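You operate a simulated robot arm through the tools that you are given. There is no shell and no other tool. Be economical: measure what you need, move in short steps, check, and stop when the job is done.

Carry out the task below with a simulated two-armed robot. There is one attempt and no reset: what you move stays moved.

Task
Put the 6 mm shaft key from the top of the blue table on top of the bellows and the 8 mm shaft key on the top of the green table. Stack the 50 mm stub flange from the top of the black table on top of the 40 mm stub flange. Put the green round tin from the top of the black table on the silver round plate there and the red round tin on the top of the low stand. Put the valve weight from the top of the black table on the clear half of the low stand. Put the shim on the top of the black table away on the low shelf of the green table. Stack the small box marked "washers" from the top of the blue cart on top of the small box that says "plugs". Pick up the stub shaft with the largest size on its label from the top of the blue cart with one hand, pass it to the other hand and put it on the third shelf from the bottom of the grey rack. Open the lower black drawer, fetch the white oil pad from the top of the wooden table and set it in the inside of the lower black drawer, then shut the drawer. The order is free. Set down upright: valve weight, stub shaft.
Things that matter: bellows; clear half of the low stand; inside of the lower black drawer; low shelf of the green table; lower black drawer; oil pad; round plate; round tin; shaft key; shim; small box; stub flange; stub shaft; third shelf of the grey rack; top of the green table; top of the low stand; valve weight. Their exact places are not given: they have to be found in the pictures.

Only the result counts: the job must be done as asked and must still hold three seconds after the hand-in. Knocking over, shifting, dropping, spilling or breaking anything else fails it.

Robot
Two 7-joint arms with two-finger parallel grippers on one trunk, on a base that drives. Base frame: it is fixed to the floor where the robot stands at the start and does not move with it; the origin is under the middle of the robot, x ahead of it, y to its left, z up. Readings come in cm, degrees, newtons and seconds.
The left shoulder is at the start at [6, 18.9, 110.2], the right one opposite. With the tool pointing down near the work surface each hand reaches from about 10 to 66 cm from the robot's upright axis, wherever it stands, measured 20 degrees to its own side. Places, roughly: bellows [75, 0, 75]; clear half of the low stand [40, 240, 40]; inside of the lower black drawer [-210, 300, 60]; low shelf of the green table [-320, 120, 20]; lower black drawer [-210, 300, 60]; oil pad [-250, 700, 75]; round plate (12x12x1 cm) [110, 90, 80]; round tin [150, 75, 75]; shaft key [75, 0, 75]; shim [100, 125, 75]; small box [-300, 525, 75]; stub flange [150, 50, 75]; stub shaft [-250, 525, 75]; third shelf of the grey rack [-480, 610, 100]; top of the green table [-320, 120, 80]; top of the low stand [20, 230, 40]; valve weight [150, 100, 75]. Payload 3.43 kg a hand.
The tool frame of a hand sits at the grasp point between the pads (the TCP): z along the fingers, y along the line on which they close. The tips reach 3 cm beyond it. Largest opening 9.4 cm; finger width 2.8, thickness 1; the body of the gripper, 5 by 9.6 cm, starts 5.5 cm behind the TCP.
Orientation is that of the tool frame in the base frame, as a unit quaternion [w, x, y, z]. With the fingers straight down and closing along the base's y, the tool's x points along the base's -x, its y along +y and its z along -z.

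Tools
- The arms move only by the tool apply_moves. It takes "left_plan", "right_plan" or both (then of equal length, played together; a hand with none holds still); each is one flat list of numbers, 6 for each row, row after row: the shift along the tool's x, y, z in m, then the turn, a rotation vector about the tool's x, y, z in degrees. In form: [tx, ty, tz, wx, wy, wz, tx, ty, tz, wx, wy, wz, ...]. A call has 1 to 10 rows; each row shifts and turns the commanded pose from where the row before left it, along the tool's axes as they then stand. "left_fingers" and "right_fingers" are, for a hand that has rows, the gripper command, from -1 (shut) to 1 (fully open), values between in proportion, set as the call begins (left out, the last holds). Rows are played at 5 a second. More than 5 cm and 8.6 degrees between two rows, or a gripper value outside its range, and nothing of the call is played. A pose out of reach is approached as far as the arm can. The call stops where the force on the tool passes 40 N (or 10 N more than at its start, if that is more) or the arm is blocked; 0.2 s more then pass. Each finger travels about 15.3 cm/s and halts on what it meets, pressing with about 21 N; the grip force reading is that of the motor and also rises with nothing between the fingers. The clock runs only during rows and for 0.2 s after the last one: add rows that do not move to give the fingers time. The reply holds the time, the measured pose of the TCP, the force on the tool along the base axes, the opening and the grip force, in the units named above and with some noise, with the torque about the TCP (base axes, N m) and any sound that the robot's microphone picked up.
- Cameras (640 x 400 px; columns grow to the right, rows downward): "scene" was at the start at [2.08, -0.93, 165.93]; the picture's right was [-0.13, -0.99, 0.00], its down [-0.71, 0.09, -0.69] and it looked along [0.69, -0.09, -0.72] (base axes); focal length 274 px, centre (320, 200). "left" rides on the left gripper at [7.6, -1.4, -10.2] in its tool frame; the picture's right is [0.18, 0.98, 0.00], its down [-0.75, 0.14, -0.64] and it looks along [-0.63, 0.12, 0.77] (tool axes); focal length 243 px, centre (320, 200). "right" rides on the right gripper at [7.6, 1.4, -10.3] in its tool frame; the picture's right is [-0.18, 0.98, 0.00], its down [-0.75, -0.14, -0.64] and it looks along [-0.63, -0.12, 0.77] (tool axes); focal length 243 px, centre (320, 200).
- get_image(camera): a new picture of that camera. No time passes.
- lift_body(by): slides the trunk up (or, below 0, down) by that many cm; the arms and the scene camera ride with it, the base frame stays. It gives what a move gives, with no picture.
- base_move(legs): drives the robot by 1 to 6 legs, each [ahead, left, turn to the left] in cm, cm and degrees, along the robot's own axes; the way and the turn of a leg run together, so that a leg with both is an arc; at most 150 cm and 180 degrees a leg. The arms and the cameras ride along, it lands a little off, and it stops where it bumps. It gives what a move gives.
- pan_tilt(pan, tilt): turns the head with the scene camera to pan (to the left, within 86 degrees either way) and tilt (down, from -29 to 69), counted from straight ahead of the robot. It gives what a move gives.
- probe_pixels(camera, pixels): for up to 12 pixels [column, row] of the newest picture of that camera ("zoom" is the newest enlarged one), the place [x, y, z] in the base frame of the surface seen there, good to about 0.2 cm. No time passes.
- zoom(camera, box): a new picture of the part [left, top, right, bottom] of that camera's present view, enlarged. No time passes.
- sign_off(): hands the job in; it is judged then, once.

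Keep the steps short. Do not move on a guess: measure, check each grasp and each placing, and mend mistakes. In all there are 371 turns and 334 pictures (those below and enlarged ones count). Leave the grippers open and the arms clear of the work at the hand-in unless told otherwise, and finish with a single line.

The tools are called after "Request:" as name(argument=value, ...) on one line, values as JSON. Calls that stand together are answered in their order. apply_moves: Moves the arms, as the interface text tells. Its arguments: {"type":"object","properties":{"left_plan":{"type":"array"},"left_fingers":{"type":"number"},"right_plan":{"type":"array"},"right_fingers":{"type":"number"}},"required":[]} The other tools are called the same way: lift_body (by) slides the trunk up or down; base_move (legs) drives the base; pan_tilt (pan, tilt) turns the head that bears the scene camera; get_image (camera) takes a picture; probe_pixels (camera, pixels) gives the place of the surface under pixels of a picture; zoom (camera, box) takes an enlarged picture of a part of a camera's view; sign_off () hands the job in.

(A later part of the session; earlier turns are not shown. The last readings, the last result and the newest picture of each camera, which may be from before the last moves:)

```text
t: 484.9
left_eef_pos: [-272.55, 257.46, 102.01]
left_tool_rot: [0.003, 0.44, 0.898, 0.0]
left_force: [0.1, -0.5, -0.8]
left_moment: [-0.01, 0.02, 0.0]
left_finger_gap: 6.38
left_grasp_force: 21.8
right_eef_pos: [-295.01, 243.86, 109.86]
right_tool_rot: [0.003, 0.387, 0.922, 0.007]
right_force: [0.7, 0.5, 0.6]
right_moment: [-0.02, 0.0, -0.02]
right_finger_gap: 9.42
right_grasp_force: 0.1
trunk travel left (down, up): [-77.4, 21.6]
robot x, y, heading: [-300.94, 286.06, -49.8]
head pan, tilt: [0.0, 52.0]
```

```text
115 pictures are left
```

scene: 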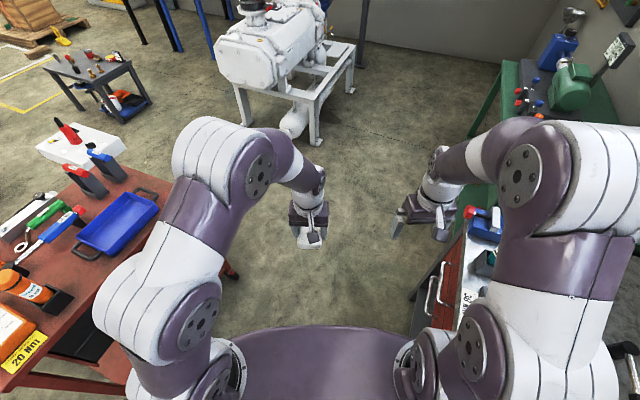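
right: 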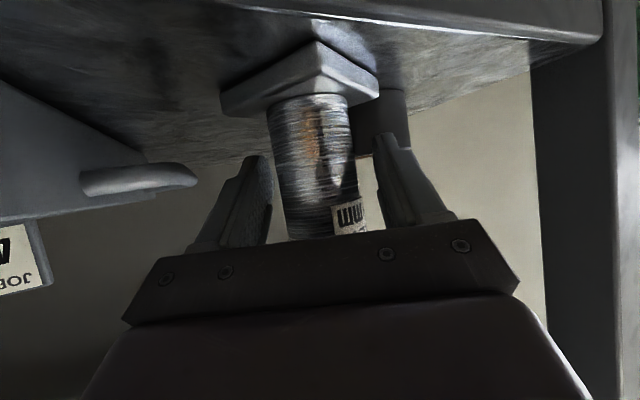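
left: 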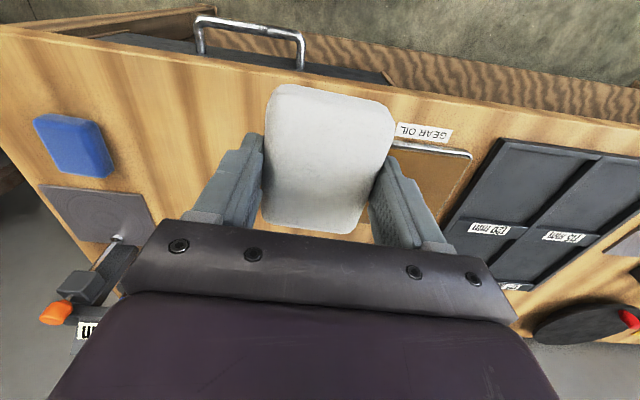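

The rear touched the bench. Shift 15 cm east, then finish the turn.

Request:
base_move(legs=[[8, 13, 0], [0, 0, 67.5]])

Request:
get_image(camera="scene")

```text
t: 489.2
left_eef_pos: [-248.16, 303.33, 102.07]
left_tool_rot: [0.002, -0.13, 0.991, 0.002]
left_force: [-0.1, -0.8, 0.2]
left_moment: [-0.02, -0.02, 0.02]
left_finger_gap: 6.38
left_grasp_force: 21.2
right_eef_pos: [-244.4, 277.61, 109.89]
right_tool_rot: [0.0, -0.187, 0.982, 0.006]
right_force: [0.9, 0.5, 0.6]
right_moment: [0.0, 0.01, -0.02]
right_finger_gap: 9.41
right_grasp_force: 0.0
trunk travel left (down, up): [-77.4, 21.6]
robot x, y, heading: [-285.81, 288.81, 17.5]
head pan, tilt: [0.0, 52.0]
```

```text
114 pictures are left
```

scene: 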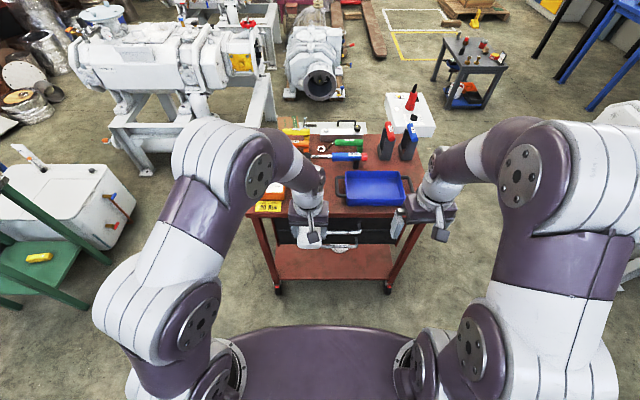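

Request:
zoom(camera="scene", box=[250, 190, 430, 300])

Request:
get_image(camera="left")

Request:
get_image(camera="right")

```text
3.56 times, centred on (340, 245) of scene
```

zoom: 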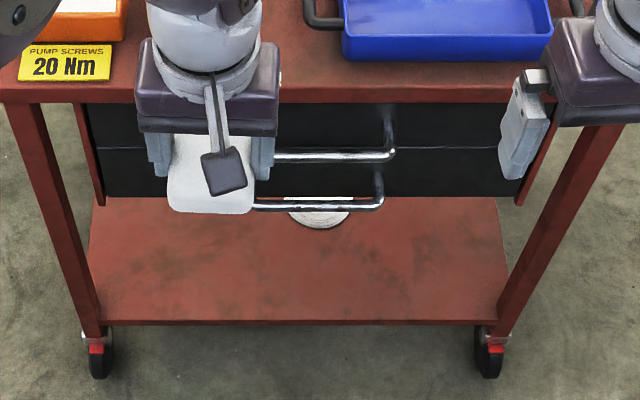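

```text
112 pictures are left
```

left: 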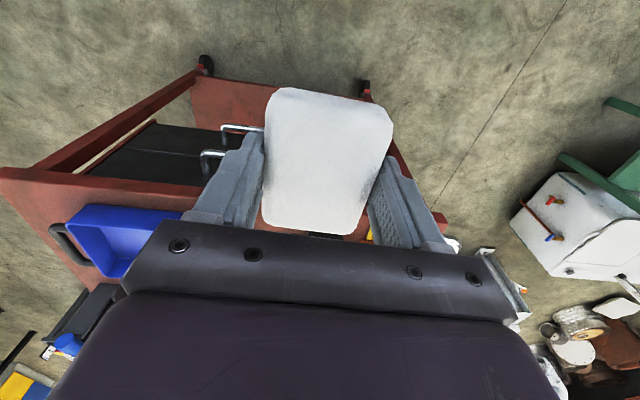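

```text
111 pictures are left
```

right: 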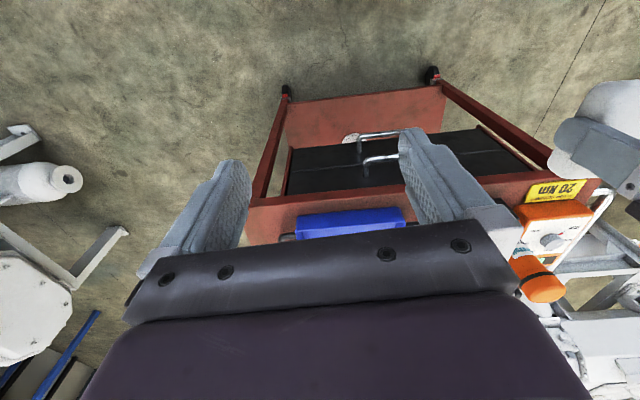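

Request:
probe_pixels(camera="zoom", pixels=[[310, 157], [360, 156], [392, 152], [388, 120], [300, 206], [350, 206], [381, 203], [378, 180], [450, 185], [450, 120], [450, 100], [130, 180]])

```text
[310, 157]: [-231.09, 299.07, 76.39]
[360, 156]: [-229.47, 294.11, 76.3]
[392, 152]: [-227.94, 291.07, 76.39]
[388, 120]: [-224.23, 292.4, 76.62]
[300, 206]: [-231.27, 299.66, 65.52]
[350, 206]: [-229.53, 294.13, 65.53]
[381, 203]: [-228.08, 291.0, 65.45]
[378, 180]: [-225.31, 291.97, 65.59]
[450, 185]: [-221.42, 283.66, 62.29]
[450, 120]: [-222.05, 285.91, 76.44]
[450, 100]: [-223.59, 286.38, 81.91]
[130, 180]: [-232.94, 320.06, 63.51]
```

Lower handle bar at z 65.5 from about (-228,291) to (-232,306), ~3.9 cm off the face. Move the pad hand aside; roll the right hand 90° and pitch it forward.

Request:
apply_moves(left_plan=[0.01, 0.045, 0, 0, 0, 0, 0.01, 0.045, 0, 0, 0, 0, 0.01, 0.045, 0, 0, 0, 0, 0.01, 0.045, 0, 0, 0, 0, 0, 0, 0, 0, 0, 0, 0, 0, 0, 0, 0, 0, 0, 0, 0, 0, 0, 0, 0, 0, 0, 0, 0, 0, 0, 0, 0, 0, 0, 0, 0, 0, 0, 0, 0, 0], right_plan=[0, 0, 0, 0, 0, -8.5, 0, 0, 0, 0, 0, -8.5, 0, 0, 0, 0, 0, -8.5, 0, 0, 0, 0, 0, -8.5, 0, 0, 0, 0, 0, -8.5, 0, 0, 0, 0, 0, -8.5, 0, 0, 0, 0, 0, -8.5, 0, 0, 0, 0, 0, -8.5, 0, 0, 0, 0, 0, -8.5, 0, 0, 0, 0, 0, -8.5])

Request:
apply_moves(right_plan=[0, 0, 0, 8.2, 0, -2, 0, 0, 0, 8.2, 0, 0, 0, 0, 0, 8.2, 0, 0, 0, 0, 0, 8.2, 0, 0, 0, 0, 0, 8.2, 0, 0, 0, 0, 0, 8.2, 0, 0, 0, 0, 0, 8.2, 0, 0, 0, 0, 0, 8.2, 0, 0])

Request:
get_image(camera="scene")

```text
t: 491.4
left_eef_pos: [-256.79, 319.73, 102.1]
left_tool_rot: [0.003, -0.131, 0.991, 0.001]
left_force: [0.4, -0.2, -0.5]
left_moment: [-0.01, -0.02, 0.01]
left_finger_gap: 6.38
left_grasp_force: 20.5
right_eef_pos: [-244.29, 277.57, 109.86]
right_tool_rot: [-0.002, 0.802, -0.597, -0.005]
right_force: [-0.1, 0.2, 0.7]
right_moment: [-0.03, 0.03, 0.01]
right_finger_gap: 9.41
right_grasp_force: 0.0
trunk travel left (down, up): [-77.4, 21.6]
robot x, y, heading: [-285.61, 288.6, 17.4]
head pan, tilt: [0.0, 52.0]
```

```text
t: 493.2
left_eef_pos: [-256.57, 319.72, 102.12]
left_tool_rot: [0.001, -0.131, 0.991, 0.001]
left_force: [-0.9, 0.5, -0.4]
left_moment: [0.0, 0.02, 0.0]
left_finger_gap: 6.38
left_grasp_force: 21.6
right_eef_pos: [-240.77, 280.3, 125.43]
right_tool_rot: [-0.342, 0.72, -0.538, 0.274]
right_force: [0.3, -0.2, 0.1]
right_moment: [0.01, -0.01, 0.0]
right_finger_gap: 9.4
right_grasp_force: 0.0
right hand out of reach, approached as far as the arm can: row 4, 5, 6, 7, 8
trunk travel left (down, up): [-77.4, 21.6]
robot x, y, heading: [-285.52, 288.53, 17.5]
head pan, tilt: [0.0, 52.0]
```

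```text
110 pictures are left
```

scene: 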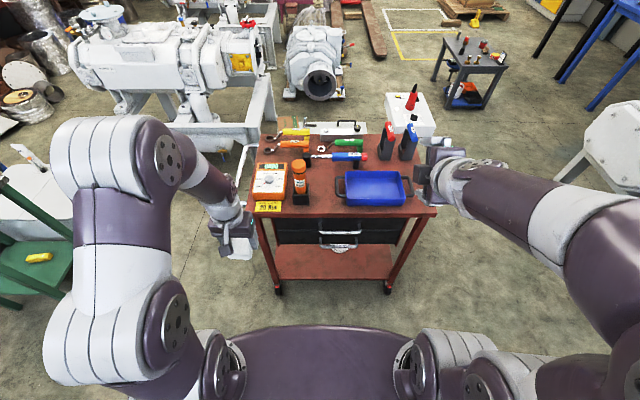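

Orientation reached (52° tilt, closing axis in the vertical plane). Re-measure the lower handle, now unobstructed.

Request:
zoom(camera="scene", box=[270, 205, 410, 265])

```text
4.57 times, centred on (340, 235) of scene
```

zoom: 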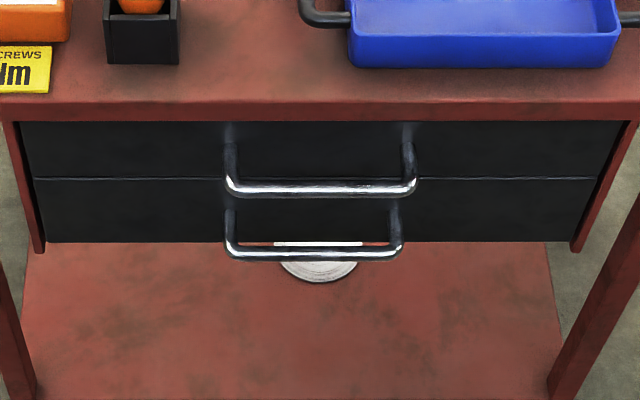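

Request:
probe_pixels(camera="zoom", pixels=[[232, 252], [315, 257], [395, 254], [230, 215], [392, 210], [315, 192], [230, 186], [412, 186], [130, 235], [500, 235], [315, 110], [130, 185]])

```text
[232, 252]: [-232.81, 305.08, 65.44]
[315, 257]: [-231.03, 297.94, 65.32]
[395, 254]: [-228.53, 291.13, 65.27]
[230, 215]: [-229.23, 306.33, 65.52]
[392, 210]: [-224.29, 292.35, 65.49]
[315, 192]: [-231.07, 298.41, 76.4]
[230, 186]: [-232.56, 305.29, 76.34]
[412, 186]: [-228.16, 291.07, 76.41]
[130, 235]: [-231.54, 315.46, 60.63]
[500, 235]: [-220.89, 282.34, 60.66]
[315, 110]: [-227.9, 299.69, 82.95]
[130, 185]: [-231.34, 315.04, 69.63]
```

Bar centre (-230.8,298.1,65). Set a 3 cm opening, lower the trunk 55 cm.

Request:
apply_moves(right_plan=[0, 0, 0, 0, 0, 0, 0, 0, 0, 0, 0, 0, 0, 0, 0, 0, 0, 0], right_fingers=-0.3)

Request:
lift_body(by=-40)

Request:
lift_body(by=-15)

Request:
get_image(camera="scene")

```text
t: 494.0
left_eef_pos: [-256.66, 319.65, 102.15]
left_tool_rot: [0.003, -0.131, 0.991, 0.001]
left_force: [-0.7, 0.6, -0.7]
left_moment: [0.0, 0.01, -0.01]
left_finger_gap: 6.38
left_grasp_force: 21.3
right_eef_pos: [-240.95, 280.28, 125.56]
right_tool_rot: [-0.342, 0.72, -0.538, 0.274]
right_force: [0.1, -0.7, -0.6]
right_moment: [0.01, -0.01, -0.04]
right_finger_gap: 3.31
right_grasp_force: 0.0
trunk travel left (down, up): [-77.4, 21.6]
robot x, y, heading: [-285.7, 288.38, 17.5]
head pan, tilt: [0.0, 52.0]
```

```text
t: 497.9
left_eef_pos: [-256.55, 319.77, 62.1]
left_tool_rot: [0.002, -0.13, 0.992, 0.001]
left_force: [-0.3, -0.2, 0.0]
left_moment: [-0.01, 0.0, 0.01]
left_finger_gap: 6.39
left_grasp_force: 20.8
right_eef_pos: [-241.03, 280.19, 85.47]
right_tool_rot: [-0.342, 0.72, -0.539, 0.274]
right_force: [0.0, -0.3, -0.3]
right_moment: [0.07, -0.01, -0.01]
right_finger_gap: 3.28
right_grasp_force: 0.0
trunk travel left (down, up): [-37.4, 61.6]
robot x, y, heading: [-285.59, 288.3, 17.4]
head pan, tilt: [0.0, 52.0]
```

```text
t: 499.6
left_eef_pos: [-256.6, 319.69, 47.14]
left_tool_rot: [0.003, -0.131, 0.991, 0.002]
left_force: [0.6, 0.2, -0.1]
left_moment: [0.0, -0.02, 0.01]
left_finger_gap: 6.39
left_grasp_force: 21.1
right_eef_pos: [-240.86, 280.17, 70.42]
right_tool_rot: [-0.342, 0.72, -0.538, 0.274]
right_force: [0.7, -0.4, -0.6]
right_moment: [0.01, -0.02, -0.03]
right_finger_gap: 3.29
right_grasp_force: 0.1
trunk travel left (down, up): [-22.4, 76.6]
robot x, y, heading: [-286.27, 288.53, 17.5]
head pan, tilt: [0.0, 52.0]
```

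```text
108 pictures are left
```

scene: 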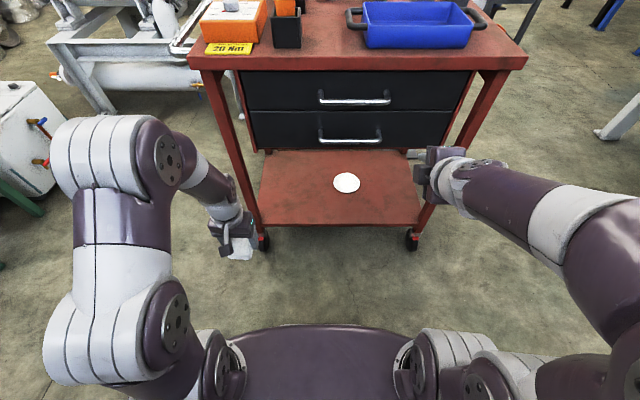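

Move the right hand to the pre-grasp point in front of the handle.

Request:
apply_moves(right_plan=[-0.0365, -0.0127, 0.0126, 0, 0, 0, -0.0365, -0.0127, 0.0126, 0, 0, 0, -0.0365, -0.0127, 0.0126, 0, 0, 0, -0.0365, -0.0127, 0.0126, 0, 0, 0, 0, 0, 0, 0, 0, 0])

Request:
get_image(camera="scene")

Request:
get_image(camera="right")

```text
t: 500.8
left_eef_pos: [-256.7, 319.65, 47.2]
left_tool_rot: [0.002, -0.131, 0.991, 0.001]
left_force: [-0.5, 0.4, -0.4]
left_moment: [0.0, -0.02, 0.03]
left_finger_gap: 6.39
left_grasp_force: 20.9
right_eef_pos: [-238.05, 296.4, 70.28]
right_tool_rot: [-0.342, 0.72, -0.538, 0.274]
right_force: [0.5, 1.0, -0.2]
right_moment: [0.03, -0.01, -0.01]
right_finger_gap: 3.28
right_grasp_force: 0.0
right hand out of reach, approached as far as the arm can: row 3, 4
trunk travel left (down, up): [-22.4, 76.6]
robot x, y, heading: [-285.92, 288.72, 17.4]
head pan, tilt: [0.0, 52.0]
```

```text
107 pictures are left
```

scene: 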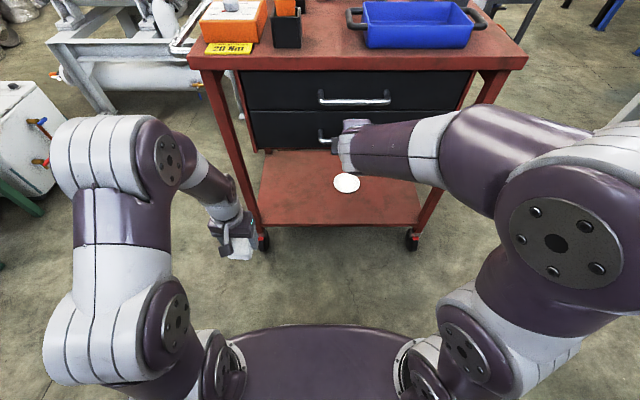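

```text
106 pictures are left
```

right: 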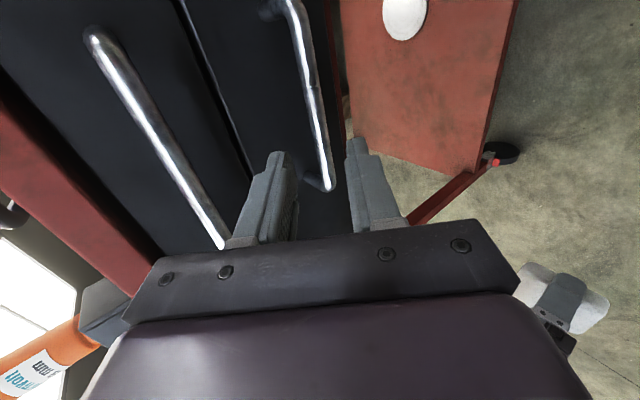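

The bar lies between the fingers' planes. Advance 7.6 cm along the hand axis.

Request:
apply_moves(right_plan=[0.001, -0.0023, 0.025, 0, 0, 0, 0.0005, -0.0012, 0.025, 0, 0, 0, 0.0005, -0.001, 0.025, 0, 0, 0, 0, 0, 0, 0, 0, 0])

Request:
get_image(camera="right")

Request:
zoom(camera="scene", box=[270, 80, 430, 200])

```text
t: 501.8
left_eef_pos: [-256.61, 319.6, 47.19]
left_tool_rot: [0.003, -0.13, 0.991, 0.002]
left_force: [-0.6, 0.6, 0.4]
left_moment: [-0.01, 0.01, 0.0]
left_finger_gap: 6.42
left_grasp_force: 20.5
right_eef_pos: [-232.08, 297.57, 65.97]
right_tool_rot: [-0.342, 0.72, -0.538, 0.275]
right_force: [0.3, 0.5, 0.6]
right_moment: [0.0, 0.01, -0.02]
right_finger_gap: 3.28
right_grasp_force: 0.1
trunk travel left (down, up): [-22.4, 76.6]
robot x, y, heading: [-286.0, 288.81, 17.5]
head pan, tilt: [0.0, 52.0]
```

```text
105 pictures are left
```

right: 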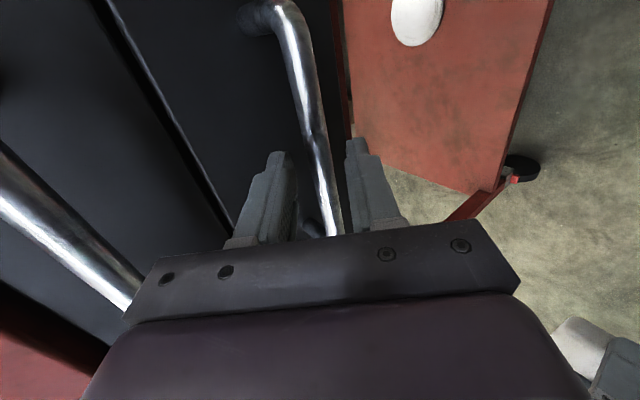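

```text
3.33 times, centred on (350, 140) of scene
```

zoom: 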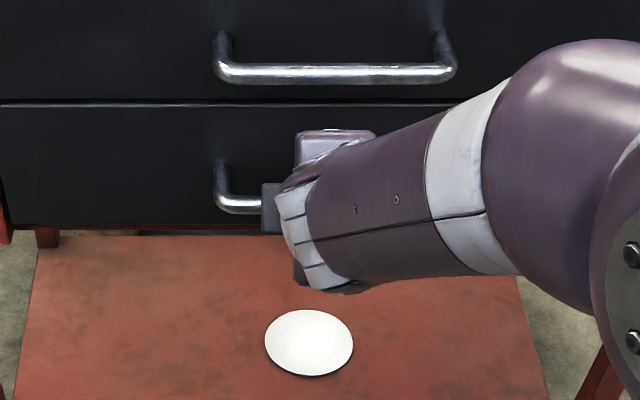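

Bar between fingers. Close.

Request:
apply_moves(right_plan=[0, 0, 0, 0, 0, 0, 0, 0, 0, 0, 0, 0, 0, 0, 0, 0, 0, 0], right_fingers=-1)

```text
t: 502.6
left_eef_pos: [-256.67, 319.7, 47.15]
left_tool_rot: [0.003, -0.13, 0.992, 0.001]
left_force: [-0.2, -0.8, -0.1]
left_moment: [0.03, 0.0, -0.02]
left_finger_gap: 6.4
left_grasp_force: 20.3
right_eef_pos: [-232.14, 297.48, 65.98]
right_tool_rot: [-0.342, 0.72, -0.539, 0.273]
right_force: [-4.8, -1.3, -5.9]
right_moment: [0.08, 0.21, 0.02]
right_finger_gap: 1.37
right_grasp_force: 45.1
trunk travel left (down, up): [-22.4, 76.6]
robot x, y, heading: [-285.44, 288.59, 17.4]
head pan, tilt: [0.0, 52.0]
```

Bar gripped. Pull the drawer out 12 cm with the arm.

Request:
apply_moves(right_plan=[0.0004, 0.0062, -0.0079, 0, 0, 0, 0.0008, 0.0123, -0.0157, 0, 0, 0, 0.0011, 0.0185, -0.0236, 0, 0, 0, 0.0011, 0.0185, -0.0236, 0, 0, 0, 0.0011, 0.0185, -0.0236, 0, 0, 0])

Request:
get_image(camera="scene")

```text
t: 503.8
left_eef_pos: [-256.68, 319.63, 47.11]
left_tool_rot: [0.003, -0.131, 0.991, 0.001]
left_force: [0.2, -1.4, -0.3]
left_moment: [0.01, -0.02, -0.03]
left_finger_gap: 6.4
left_grasp_force: 20.7
right_eef_pos: [-243.54, 293.9, 65.92]
right_tool_rot: [-0.34, 0.721, -0.538, 0.273]
right_force: [-4.4, 4.2, -15.8]
right_moment: [0.2, 0.54, 0.37]
right_finger_gap: 1.37
right_grasp_force: 44.8
trunk travel left (down, up): [-22.4, 76.6]
robot x, y, heading: [-285.89, 288.46, 17.8]
head pan, tilt: [0.0, 52.0]
```

```text
103 pictures are left
```

scene: 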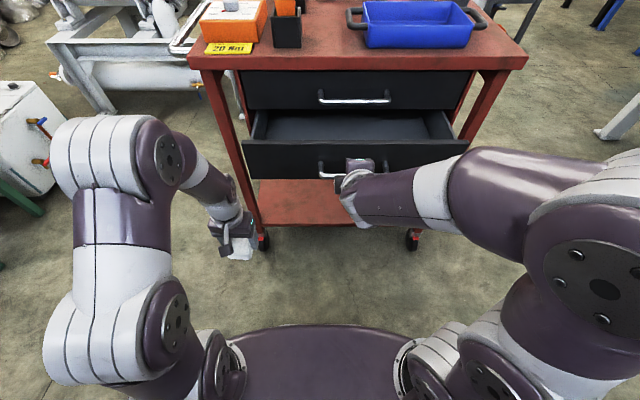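

Opened 12 cm. Pull 8 cm more by backing the base, then check.

Request:
base_move(legs=[[-8, 0, 0]])

Request:
get_image(camera="scene")

```text
t: 504.9
left_eef_pos: [-264.19, 317.32, 47.22]
left_tool_rot: [0.002, -0.13, 0.992, 0.001]
left_force: [0.3, -0.2, -0.8]
left_moment: [0.02, 0.02, 0.03]
left_finger_gap: 6.4
left_grasp_force: 20.8
right_eef_pos: [-251.1, 291.55, 65.87]
right_tool_rot: [-0.341, 0.721, -0.538, 0.274]
right_force: [-3.5, 1.7, -19.5]
right_moment: [-0.12, 0.31, -0.2]
right_finger_gap: 1.37
right_grasp_force: 44.7
trunk travel left (down, up): [-22.4, 76.6]
robot x, y, heading: [-293.1, 286.21, 17.8]
head pan, tilt: [0.0, 52.0]
```

```text
102 pictures are left
```

scene: 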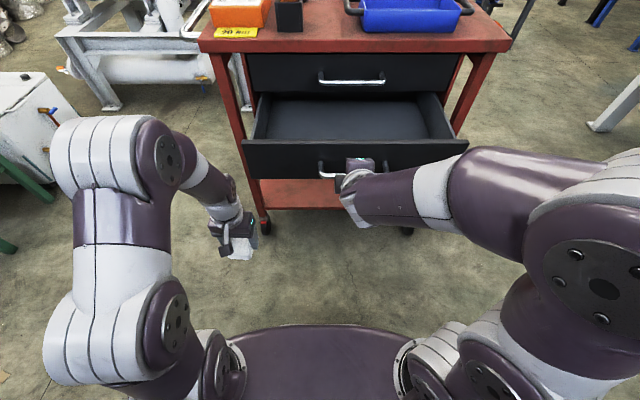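

Opened 20 cm. Measure the drawer interior.

Request:
probe_pixels(camera="scene", pixels=[[300, 120], [350, 120], [300, 135], [262, 125], [252, 142], [300, 142], [440, 135], [270, 105], [300, 100], [350, 82]])

Request:
zoom(camera="scene", box=[220, 60, 480, 200])

```text
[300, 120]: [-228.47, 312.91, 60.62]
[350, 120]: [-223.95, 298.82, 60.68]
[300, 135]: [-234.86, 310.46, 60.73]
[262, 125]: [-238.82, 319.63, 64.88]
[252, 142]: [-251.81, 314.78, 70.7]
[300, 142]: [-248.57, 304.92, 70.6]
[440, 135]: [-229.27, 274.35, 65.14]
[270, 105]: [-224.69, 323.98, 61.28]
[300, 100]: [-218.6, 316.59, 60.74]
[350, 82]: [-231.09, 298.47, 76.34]
```

```text
2.46 times, centred on (350, 130) of scene
```

zoom: 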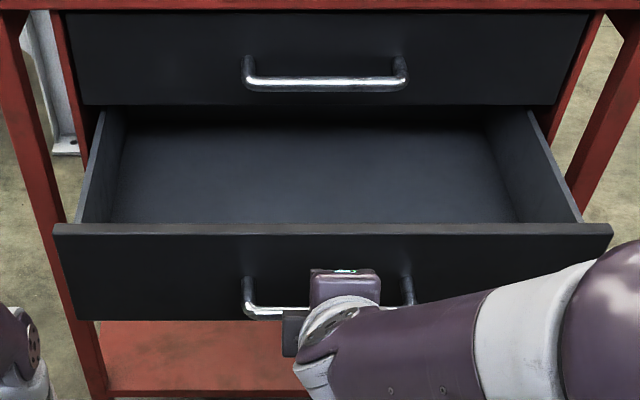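

Drawer floor z 60.7. For the left hand I need the trunk higher, so release the handle and withdraw the right hand.

Request:
apply_moves(right_plan=[0, 0, 0, 0, 0, 0, 0, 0, 0, 0, 0, 0], right_fingers=-0.2)

Request:
apply_moves(right_plan=[0, 0, -0.03, 0, 0, 0, 0, 0, -0.04, 0, 0, 0, 0.02, 0, -0.03, 0, 0, 0, 0.045, 0, 0, 0, 0, 0, 0.045, 0, 0, 0, 0, 0, 0.045, 0, 0, 0, 0, 0])

Request:
lift_body(by=35)

Request:
get_image(camera="scene")

```text
t: 505.5
left_eef_pos: [-264.36, 317.34, 47.24]
left_tool_rot: [0.003, -0.131, 0.991, 0.0]
left_force: [0.8, -0.3, -0.9]
left_moment: [0.03, -0.01, -0.01]
left_finger_gap: 6.38
left_grasp_force: 21.2
right_eef_pos: [-251.13, 291.55, 66.02]
right_tool_rot: [-0.341, 0.72, -0.539, 0.274]
right_force: [-0.4, 1.0, 0.7]
right_moment: [-0.01, 0.0, -0.02]
right_finger_gap: 3.77
right_grasp_force: 0.1
trunk travel left (down, up): [-22.4, 76.6]
robot x, y, heading: [-293.54, 286.24, 17.5]
head pan, tilt: [0.0, 52.0]
```

```text
t: 506.9
left_eef_pos: [-264.24, 317.34, 47.1]
left_tool_rot: [0.002, -0.13, 0.991, 0.001]
left_force: [-0.8, 0.1, -0.2]
left_moment: [-0.02, -0.04, 0.01]
left_finger_gap: 6.4
left_grasp_force: 20.8
right_eef_pos: [-250.3, 279.05, 69.57]
right_tool_rot: [-0.34, 0.72, -0.539, 0.274]
right_force: [-1.0, -0.5, -0.3]
right_moment: [0.02, 0.01, -0.01]
right_finger_gap: 3.74
right_grasp_force: 0.2
right hand out of reach, approached as far as the arm can: row 3, 4, 5, 6
trunk travel left (down, up): [-22.4, 76.6]
robot x, y, heading: [-293.44, 286.0, 17.6]
head pan, tilt: [0.0, 52.0]
```

```text
t: 510.3
left_eef_pos: [-264.26, 317.32, 82.07]
left_tool_rot: [0.002, -0.131, 0.991, 0.001]
left_force: [-0.2, 0.6, -0.9]
left_moment: [-0.02, -0.01, -0.02]
left_finger_gap: 6.37
left_grasp_force: 20.2
right_eef_pos: [-250.19, 279.05, 104.43]
right_tool_rot: [-0.341, 0.721, -0.538, 0.273]
right_force: [-0.2, 0.0, 0.3]
right_moment: [-0.03, -0.01, -0.01]
right_finger_gap: 3.77
right_grasp_force: 0.0
trunk travel left (down, up): [-57.4, 41.6]
robot x, y, heading: [-293.28, 286.33, 17.5]
head pan, tilt: [0.0, 52.0]
```

```text
100 pictures are left
```

scene: 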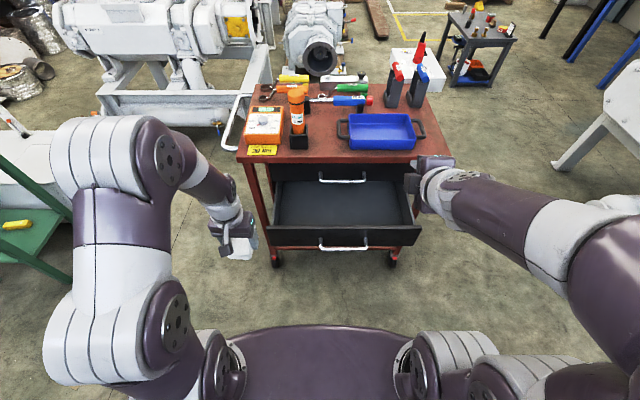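

Move the pad over the drawer, slightly left of centre.

Request:
apply_moves(left_plan=[-0.0332, -0.0273, 0, 0, 0, 0, -0.0332, -0.0273, 0, 0, 0, 0, -0.0332, -0.0273, 0, 0, 0, 0, -0.0332, -0.0273, 0, 0, 0, 0, -0.0332, -0.0273, 0, 0, 0, 0, -0.0332, -0.0273, 0, 0, 0, 0, 0, 0, 0, 0, 0, 0])

Request:
get_image(camera="left")

Request:
zoom(camera="scene", box=[230, 130, 440, 270])

```text
t: 511.9
left_eef_pos: [-240.96, 306.7, 82.14]
left_tool_rot: [0.002, -0.132, 0.991, 0.002]
left_force: [-0.7, 0.1, -0.2]
left_moment: [0.0, -0.01, 0.01]
left_finger_gap: 6.4
left_grasp_force: 21.4
right_eef_pos: [-250.36, 278.96, 104.55]
right_tool_rot: [-0.341, 0.72, -0.538, 0.275]
right_force: [-0.5, -0.6, -0.1]
right_moment: [-0.01, 0.01, 0.0]
right_finger_gap: 3.76
right_grasp_force: 0.0
trunk travel left (down, up): [-57.4, 41.6]
robot x, y, heading: [-293.23, 286.41, 17.5]
head pan, tilt: [0.0, 52.0]
```

```text
99 pictures are left
```

left: 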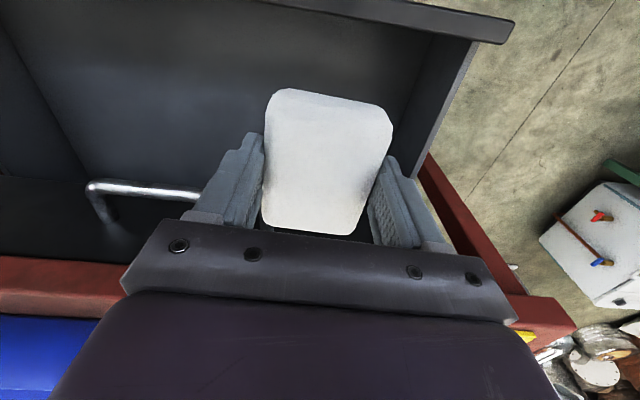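

```text
2.86 times, centred on (335, 200) of scene
```

zoom: 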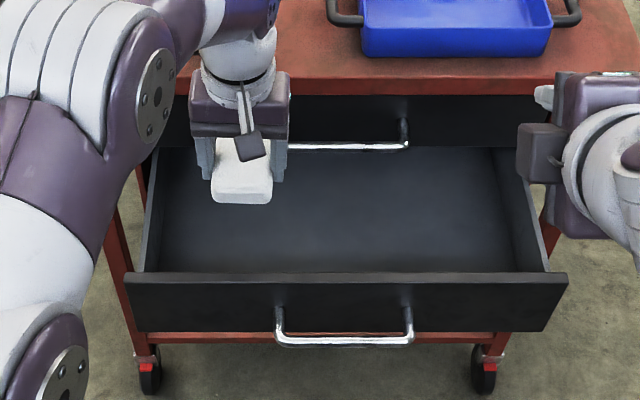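

Lower into the drawer.

Request:
apply_moves(left_plan=[0, 0, 0.04, 0, 0, 0, 0, 0, 0.04, 0, 0, 0, 0, 0, 0.04, 0, 0, 0, 0, 0, 0.035, 0, 0, 0, 0, 0, 0.015, 0, 0, 0, 0, 0, 0, 0, 0, 0])

Request:
zoom(camera="scene", box=[230, 130, 440, 270])

```text
t: 513.3
left_eef_pos: [-240.69, 306.74, 65.11]
left_tool_rot: [0.002, -0.131, 0.991, 0.001]
left_force: [0.1, 0.3, -0.1]
left_moment: [0.01, -0.01, 0.04]
left_finger_gap: 6.4
left_grasp_force: 21.1
right_eef_pos: [-250.28, 279.13, 104.48]
right_tool_rot: [-0.34, 0.721, -0.538, 0.274]
right_force: [0.3, -0.2, -0.8]
right_moment: [0.0, -0.01, 0.0]
right_finger_gap: 3.78
right_grasp_force: 0.0
trunk travel left (down, up): [-57.4, 41.6]
robot x, y, heading: [-293.59, 286.01, 17.6]
head pan, tilt: [0.0, 52.0]
```

```text
2.86 times, centred on (335, 200) of scene
```

zoom: 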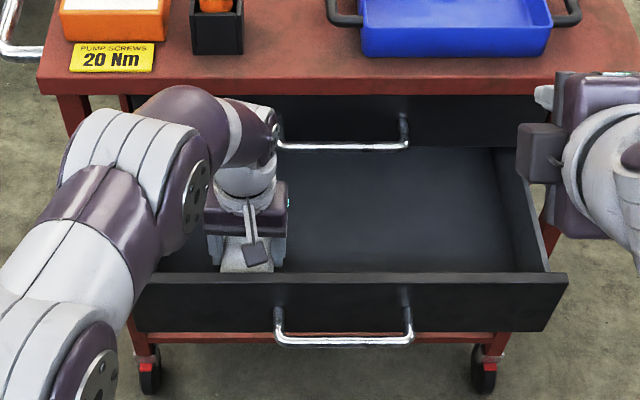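

Request:
apply_moves(left_plan=[0, 0, 0.005, 0, 0, 0, 0, 0, 0.003, 0, 0, 0, 0, 0, 0, 0, 0, 0])

Request:
apply_moves(left_plan=[0, 0, 0.002, 0, 0, 0, 0, 0, 0, 0, 0, 0])

```text
t: 514.1
left_eef_pos: [-240.76, 306.72, 64.43]
left_tool_rot: [0.002, -0.131, 0.991, 0.002]
left_force: [-0.5, 0.0, -1.2]
left_moment: [0.0, -0.02, -0.02]
left_finger_gap: 6.41
left_grasp_force: 20.5
right_eef_pos: [-250.24, 279.12, 104.59]
right_tool_rot: [-0.341, 0.72, -0.539, 0.274]
right_force: [0.8, 0.2, -0.5]
right_moment: [0.0, -0.03, -0.04]
right_finger_gap: 3.77
right_grasp_force: 0.1
trunk travel left (down, up): [-57.4, 41.6]
robot x, y, heading: [-293.2, 286.41, 17.5]
head pan, tilt: [0.0, 52.0]
```

```text
t: 514.7
left_eef_pos: [-240.68, 306.63, 64.27]
left_tool_rot: [0.003, -0.131, 0.991, 0.001]
left_force: [-0.1, -0.1, -0.3]
left_moment: [0.01, -0.01, -0.01]
left_finger_gap: 6.41
left_grasp_force: 21.3
right_eef_pos: [-250.35, 279.14, 104.54]
right_tool_rot: [-0.34, 0.72, -0.539, 0.274]
right_force: [0.3, 0.1, -0.8]
right_moment: [0.02, -0.02, 0.01]
right_finger_gap: 3.78
right_grasp_force: 0.0
trunk travel left (down, up): [-57.4, 41.6]
robot x, y, heading: [-293.65, 285.77, 17.8]
head pan, tilt: [0.0, 52.0]
```

Very near the floor. Release, rise straight up, then back.

Request:
apply_moves(left_plan=[0, 0, 0, 0, 0, 0, 0, 0, 0, 0, 0, 0, 0, 0, 0, 0, 0, 0], left_fingers=0.75)

Request:
apply_moves(left_plan=[0, 0, -0.04, 0, 0, 0, 0, 0, -0.045, 0, 0, 0, 0, 0, -0.045, 0, 0, 0, 0, 0, -0.045, 0, 0, 0, 0.045, 0.01, -0.01, 0, 0, 0, 0.045, 0.015, 0, 0, 0, 0, 0.04, 0.025, 0, 0, 0, 0])

Request:
get_image(camera="scene")

Request:
zoom(camera="scene", box=[230, 130, 440, 270])

```text
t: 515.5
left_eef_pos: [-240.74, 306.69, 64.32]
left_tool_rot: [0.003, -0.131, 0.991, 0.002]
left_force: [0.0, 1.1, -0.5]
left_moment: [0.04, 0.0, -0.01]
left_finger_gap: 8.23
left_grasp_force: 0.1
right_eef_pos: [-250.28, 279.1, 104.47]
right_tool_rot: [-0.341, 0.72, -0.539, 0.274]
right_force: [-0.1, -0.7, 0.7]
right_moment: [0.0, -0.01, -0.03]
right_finger_gap: 3.76
right_grasp_force: 0.1
trunk travel left (down, up): [-57.4, 41.6]
robot x, y, heading: [-293.53, 286.05, 17.6]
head pan, tilt: [0.0, 52.0]
```

```text
t: 517.1
left_eef_pos: [-254.93, 308.31, 82.77]
left_tool_rot: [0.002, -0.131, 0.991, 0.001]
left_force: [0.4, 0.0, -0.5]
left_moment: [0.0, -0.04, -0.04]
left_finger_gap: 8.21
left_grasp_force: 0.0
right_eef_pos: [-250.42, 278.96, 104.66]
right_tool_rot: [-0.341, 0.721, -0.538, 0.274]
right_force: [-0.3, 0.3, 0.6]
right_moment: [0.02, -0.02, -0.04]
right_finger_gap: 3.75
right_grasp_force: 0.0
trunk travel left (down, up): [-57.4, 41.6]
robot x, y, heading: [-293.6, 286.12, 17.6]
head pan, tilt: [0.0, 52.0]
```

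```text
96 pictures are left
```

scene: 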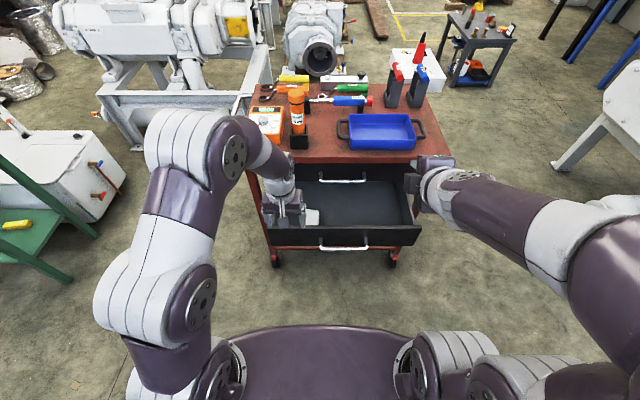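

```text
2.86 times, centred on (335, 200) of scene
```

zoom: 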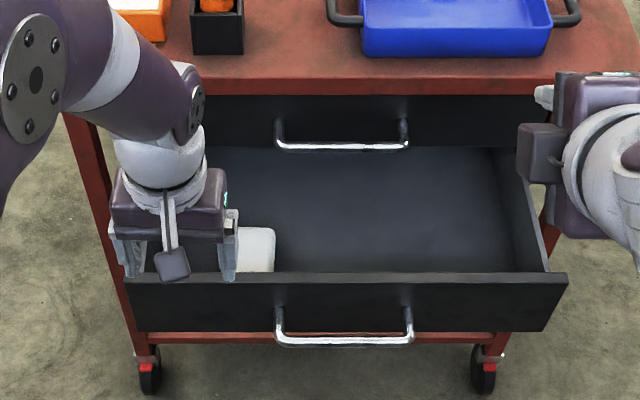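

Pad is inside. Retract the left hand, lower the trunk again for the right hand to take the handle and push.

Request:
apply_moves(left_plan=[0.03, 0.035, 0, 0, 0, 0, 0.03, 0.035, 0, 0, 0, 0, 0, 0.04, 0, 0, 0, 0])

Request:
lift_body(by=-35)

Request:
get_image(camera="scene")

Request:
zoom(camera="scene", box=[220, 60, 480, 200])

```text
t: 517.9
left_eef_pos: [-263.53, 317.41, 82.78]
left_tool_rot: [0.002, -0.13, 0.991, 0.001]
left_force: [1.3, 0.1, -0.2]
left_moment: [-0.04, -0.02, 0.01]
left_finger_gap: 8.23
left_grasp_force: 0.0
right_eef_pos: [-250.29, 279.1, 104.53]
right_tool_rot: [-0.34, 0.721, -0.538, 0.273]
right_force: [0.6, 0.4, -0.6]
right_moment: [0.0, -0.01, -0.01]
right_finger_gap: 3.77
right_grasp_force: 0.0
trunk travel left (down, up): [-57.4, 41.6]
robot x, y, heading: [-293.62, 286.01, 17.7]
head pan, tilt: [0.0, 52.0]
```

```text
t: 521.3
left_eef_pos: [-263.49, 317.24, 47.82]
left_tool_rot: [0.002, -0.13, 0.991, 0.001]
left_force: [-0.5, 0.1, -0.3]
left_moment: [0.02, 0.04, -0.01]
left_finger_gap: 8.23
left_grasp_force: 0.1
right_eef_pos: [-250.27, 278.92, 69.5]
right_tool_rot: [-0.341, 0.72, -0.538, 0.274]
right_force: [-0.2, 0.3, -1.1]
right_moment: [0.0, 0.01, 0.0]
right_finger_gap: 3.78
right_grasp_force: 0.0
trunk travel left (down, up): [-22.4, 76.6]
robot x, y, heading: [-293.2, 286.08, 17.5]
head pan, tilt: [0.0, 52.0]
```

```text
94 pictures are left
```

scene: 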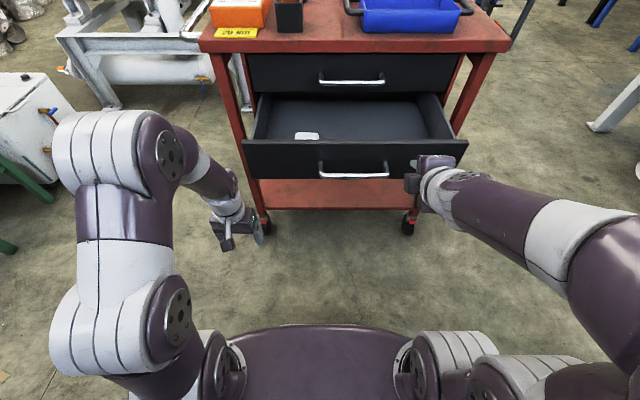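

```text
2.46 times, centred on (350, 130) of scene
```

zoom: 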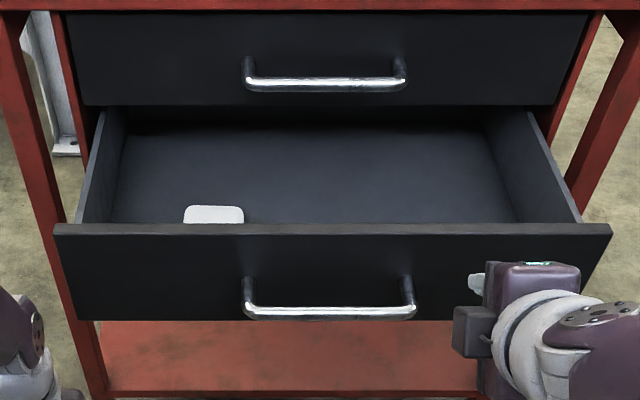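

Request:
base_move(legs=[[-4, 0, 0]])

Request:
apply_moves(right_plan=[-0.0417, 0.0029, -0.003, 0, 0, 0, -0.0417, 0.0029, -0.003, 0, 0, 0, -0.0417, 0.0029, -0.003, 0, 0, 0, 0, 0, 0, 0, 0, 0])

Request:
get_image(camera="right")

Request:
get_image(camera="scene")

```text
t: 522.2
left_eef_pos: [-267.2, 315.96, 47.76]
left_tool_rot: [0.002, -0.131, 0.991, 0.001]
left_force: [0.3, -0.5, 0.3]
left_moment: [-0.03, -0.03, 0.04]
left_finger_gap: 8.24
left_grasp_force: 0.0
right_eef_pos: [-254.13, 278.0, 69.51]
right_tool_rot: [-0.34, 0.72, -0.538, 0.275]
right_force: [0.3, -0.3, 0.9]
right_moment: [0.01, 0.04, 0.05]
right_finger_gap: 3.76
right_grasp_force: 0.1
trunk travel left (down, up): [-22.4, 76.6]
robot x, y, heading: [-297.51, 284.8, 17.5]
head pan, tilt: [0.0, 52.0]
```

```text
t: 523.2
left_eef_pos: [-267.14, 316.03, 47.7]
left_tool_rot: [0.002, -0.131, 0.991, 0.001]
left_force: [0.0, -0.4, -0.1]
left_moment: [-0.01, 0.01, -0.02]
left_finger_gap: 8.22
left_grasp_force: 0.1
right_eef_pos: [-258.71, 289.67, 69.13]
right_tool_rot: [-0.341, 0.721, -0.538, 0.273]
right_force: [0.0, 0.3, 0.1]
right_moment: [-0.04, 0.05, -0.01]
right_finger_gap: 3.76
right_grasp_force: 0.1
trunk travel left (down, up): [-22.4, 76.6]
robot x, y, heading: [-297.39, 284.95, 17.5]
head pan, tilt: [0.0, 52.0]
```

```text
92 pictures are left
```

right: 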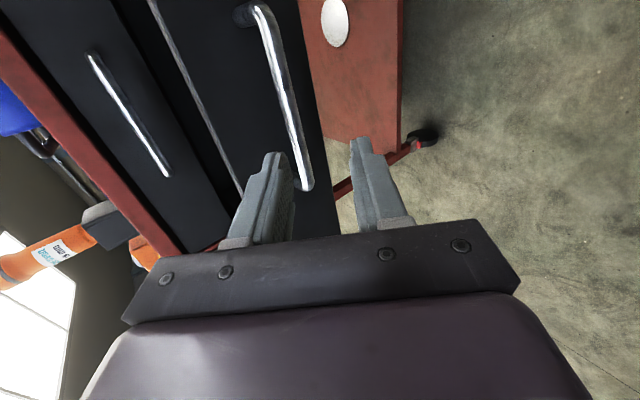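

```text
91 pictures are left
```

scene: 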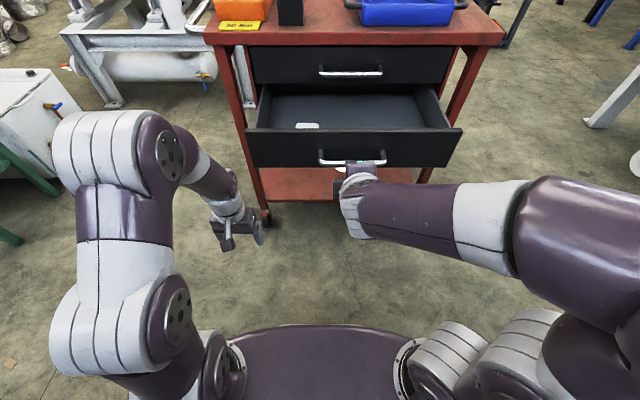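

Shift up 2.4 cm in the closing direction, then advance onto the bar and close.

Request:
apply_moves(right_plan=[0.001, -0.0237, 0, 0, 0, 0, 0.0005, 0, 0.027, 0, 0, 0, 0.0005, 0, 0.027, 0, 0, 0, 0, 0, 0.027, 0, 0, 0, 0, 0, 0, 0, 0, 0])

Request:
get_image(camera="right")

```text
t: 524.4
left_eef_pos: [-267.28, 316.02, 47.72]
left_tool_rot: [0.003, -0.131, 0.991, 0.001]
left_force: [0.0, -0.5, -0.8]
left_moment: [-0.02, -0.04, 0.02]
left_finger_gap: 8.25
left_grasp_force: 0.1
right_eef_pos: [-251.02, 291.39, 65.9]
right_tool_rot: [-0.34, 0.721, -0.539, 0.273]
right_force: [-0.4, -0.4, 0.5]
right_moment: [0.0, 0.01, -0.02]
right_finger_gap: 3.77
right_grasp_force: 0.1
trunk travel left (down, up): [-22.4, 76.6]
robot x, y, heading: [-297.25, 285.06, 17.7]
head pan, tilt: [0.0, 52.0]
```

```text
90 pictures are left
```

right: 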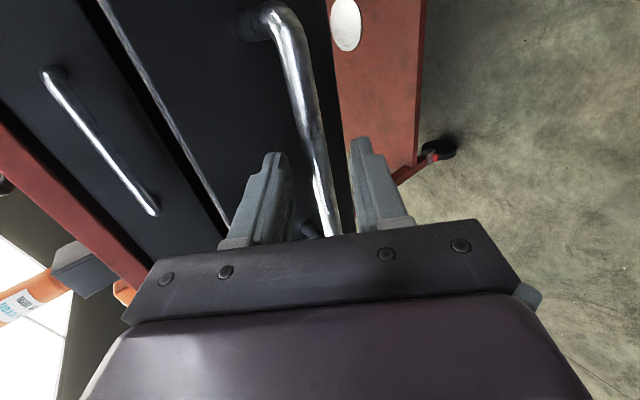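

Request:
apply_moves(right_plan=[0, 0, 0, 0, 0, 0, 0, 0, 0, 0, 0, 0, 0, 0, 0, 0, 0, 0], right_fingers=-1)

Request:
base_move(legs=[[12, 0, 0]])

Request:
get_image(camera="scene")

```text
t: 525.2
left_eef_pos: [-267.33, 315.97, 47.9]
left_tool_rot: [0.003, -0.129, 0.992, 0.002]
left_force: [0.6, 0.7, -0.5]
left_moment: [0.02, 0.01, 0.0]
left_finger_gap: 8.23
left_grasp_force: 0.1
right_eef_pos: [-251.04, 291.36, 65.89]
right_tool_rot: [-0.341, 0.72, -0.538, 0.275]
right_force: [1.1, -0.1, 4.0]
right_moment: [-0.05, -0.12, -0.2]
right_finger_gap: 1.39
right_grasp_force: 44.5
trunk travel left (down, up): [-22.4, 76.6]
robot x, y, heading: [-297.07, 284.8, 17.8]
head pan, tilt: [0.0, 52.0]
```

```text
t: 526.4
left_eef_pos: [-255.86, 319.68, 47.73]
left_tool_rot: [0.003, -0.131, 0.991, 0.002]
left_force: [-0.1, 0.6, 0.7]
left_moment: [-0.01, 0.02, 0.02]
left_finger_gap: 8.25
left_grasp_force: 0.1
right_eef_pos: [-239.62, 295.03, 66.03]
right_tool_rot: [-0.341, 0.72, -0.538, 0.274]
right_force: [1.6, 4.5, 4.7]
right_moment: [0.48, 0.11, 0.49]
right_finger_gap: 1.39
right_grasp_force: 44.4
trunk travel left (down, up): [-22.4, 76.6]
robot x, y, heading: [-285.99, 288.69, 17.6]
head pan, tilt: [0.0, 52.0]
```

```text
89 pictures are left
```

scene: 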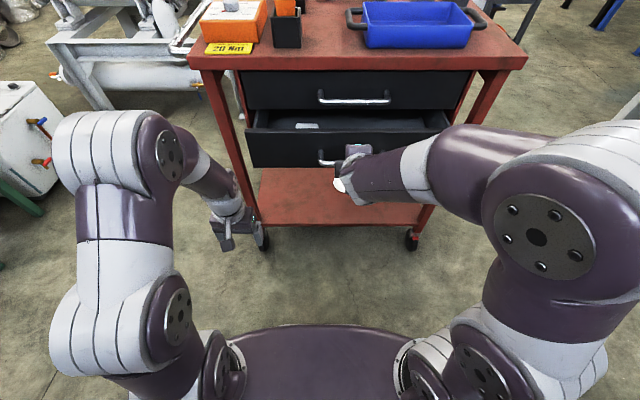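

Push the last 8 cm with the arm.

Request:
apply_moves(right_plan=[-0.0007, -0.0123, 0.0157, 0, 0, 0, -0.0007, -0.0123, 0.0157, 0, 0, 0, -0.0007, -0.0123, 0.0157, 0, 0, 0, -0.0006, -0.0108, 0.0138, 0, 0, 0, 0, 0, 0, 0, 0, 0])

Request:
apply_moves(right_plan=[-0.0002, -0.0037, 0.0047, 0, 0, 0, -0.0002, -0.0031, 0.0039, 0, 0, 0, 0, 0, 0, 0, 0, 0])

Request:
zoom(camera="scene", box=[220, 50, 480, 200])

```text
t: 527.6
left_eef_pos: [-255.79, 319.63, 47.69]
left_tool_rot: [0.002, -0.131, 0.991, 0.001]
left_force: [0.7, -0.2, -0.5]
left_moment: [-0.02, 0.0, 0.0]
left_finger_gap: 8.23
left_grasp_force: 0.1
right_eef_pos: [-232.18, 297.25, 65.92]
right_tool_rot: [-0.341, 0.72, -0.538, 0.274]
right_force: [-0.2, 3.9, 2.0]
right_moment: [0.2, 0.06, 0.27]
right_finger_gap: 1.38
right_grasp_force: 45.1
trunk travel left (down, up): [-22.4, 76.6]
robot x, y, heading: [-286.17, 288.91, 17.4]
head pan, tilt: [0.0, 52.0]
```

```text
t: 528.1
left_eef_pos: [-256.11, 319.44, 47.84]
left_tool_rot: [0.004, -0.13, 0.992, 0.001]
left_force: [0.2, -0.5, -0.7]
left_moment: [0.0, 0.02, 0.0]
left_finger_gap: 8.23
left_grasp_force: 0.2
right_eef_pos: [-231.97, 297.43, 65.89]
right_tool_rot: [-0.34, 0.721, -0.539, 0.273]
right_force: [-22.5, -7.4, 12.5]
right_moment: [-0.2, 0.11, -0.26]
right_finger_gap: 1.36
right_grasp_force: 45.0
trunk travel left (down, up): [-22.4, 76.6]
robot x, y, heading: [-285.99, 288.9, 17.6]
head pan, tilt: [0.0, 52.0]
stopped in row 2 (right hand): the force on the tool passed its limit at 45 N (the readings are from after the stop); the commanded pose is now the measured one
```

```text
2.46 times, centred on (350, 125) of scene
```

zoom: 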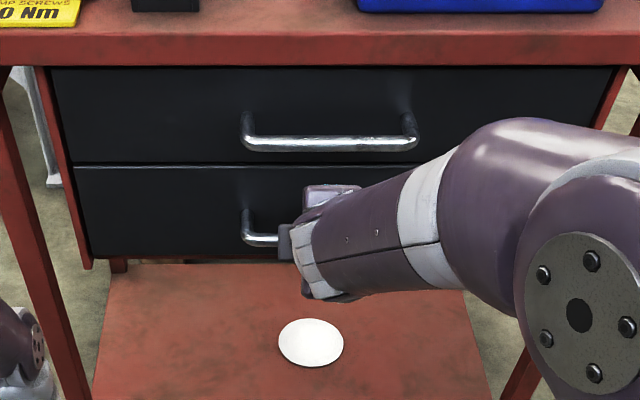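

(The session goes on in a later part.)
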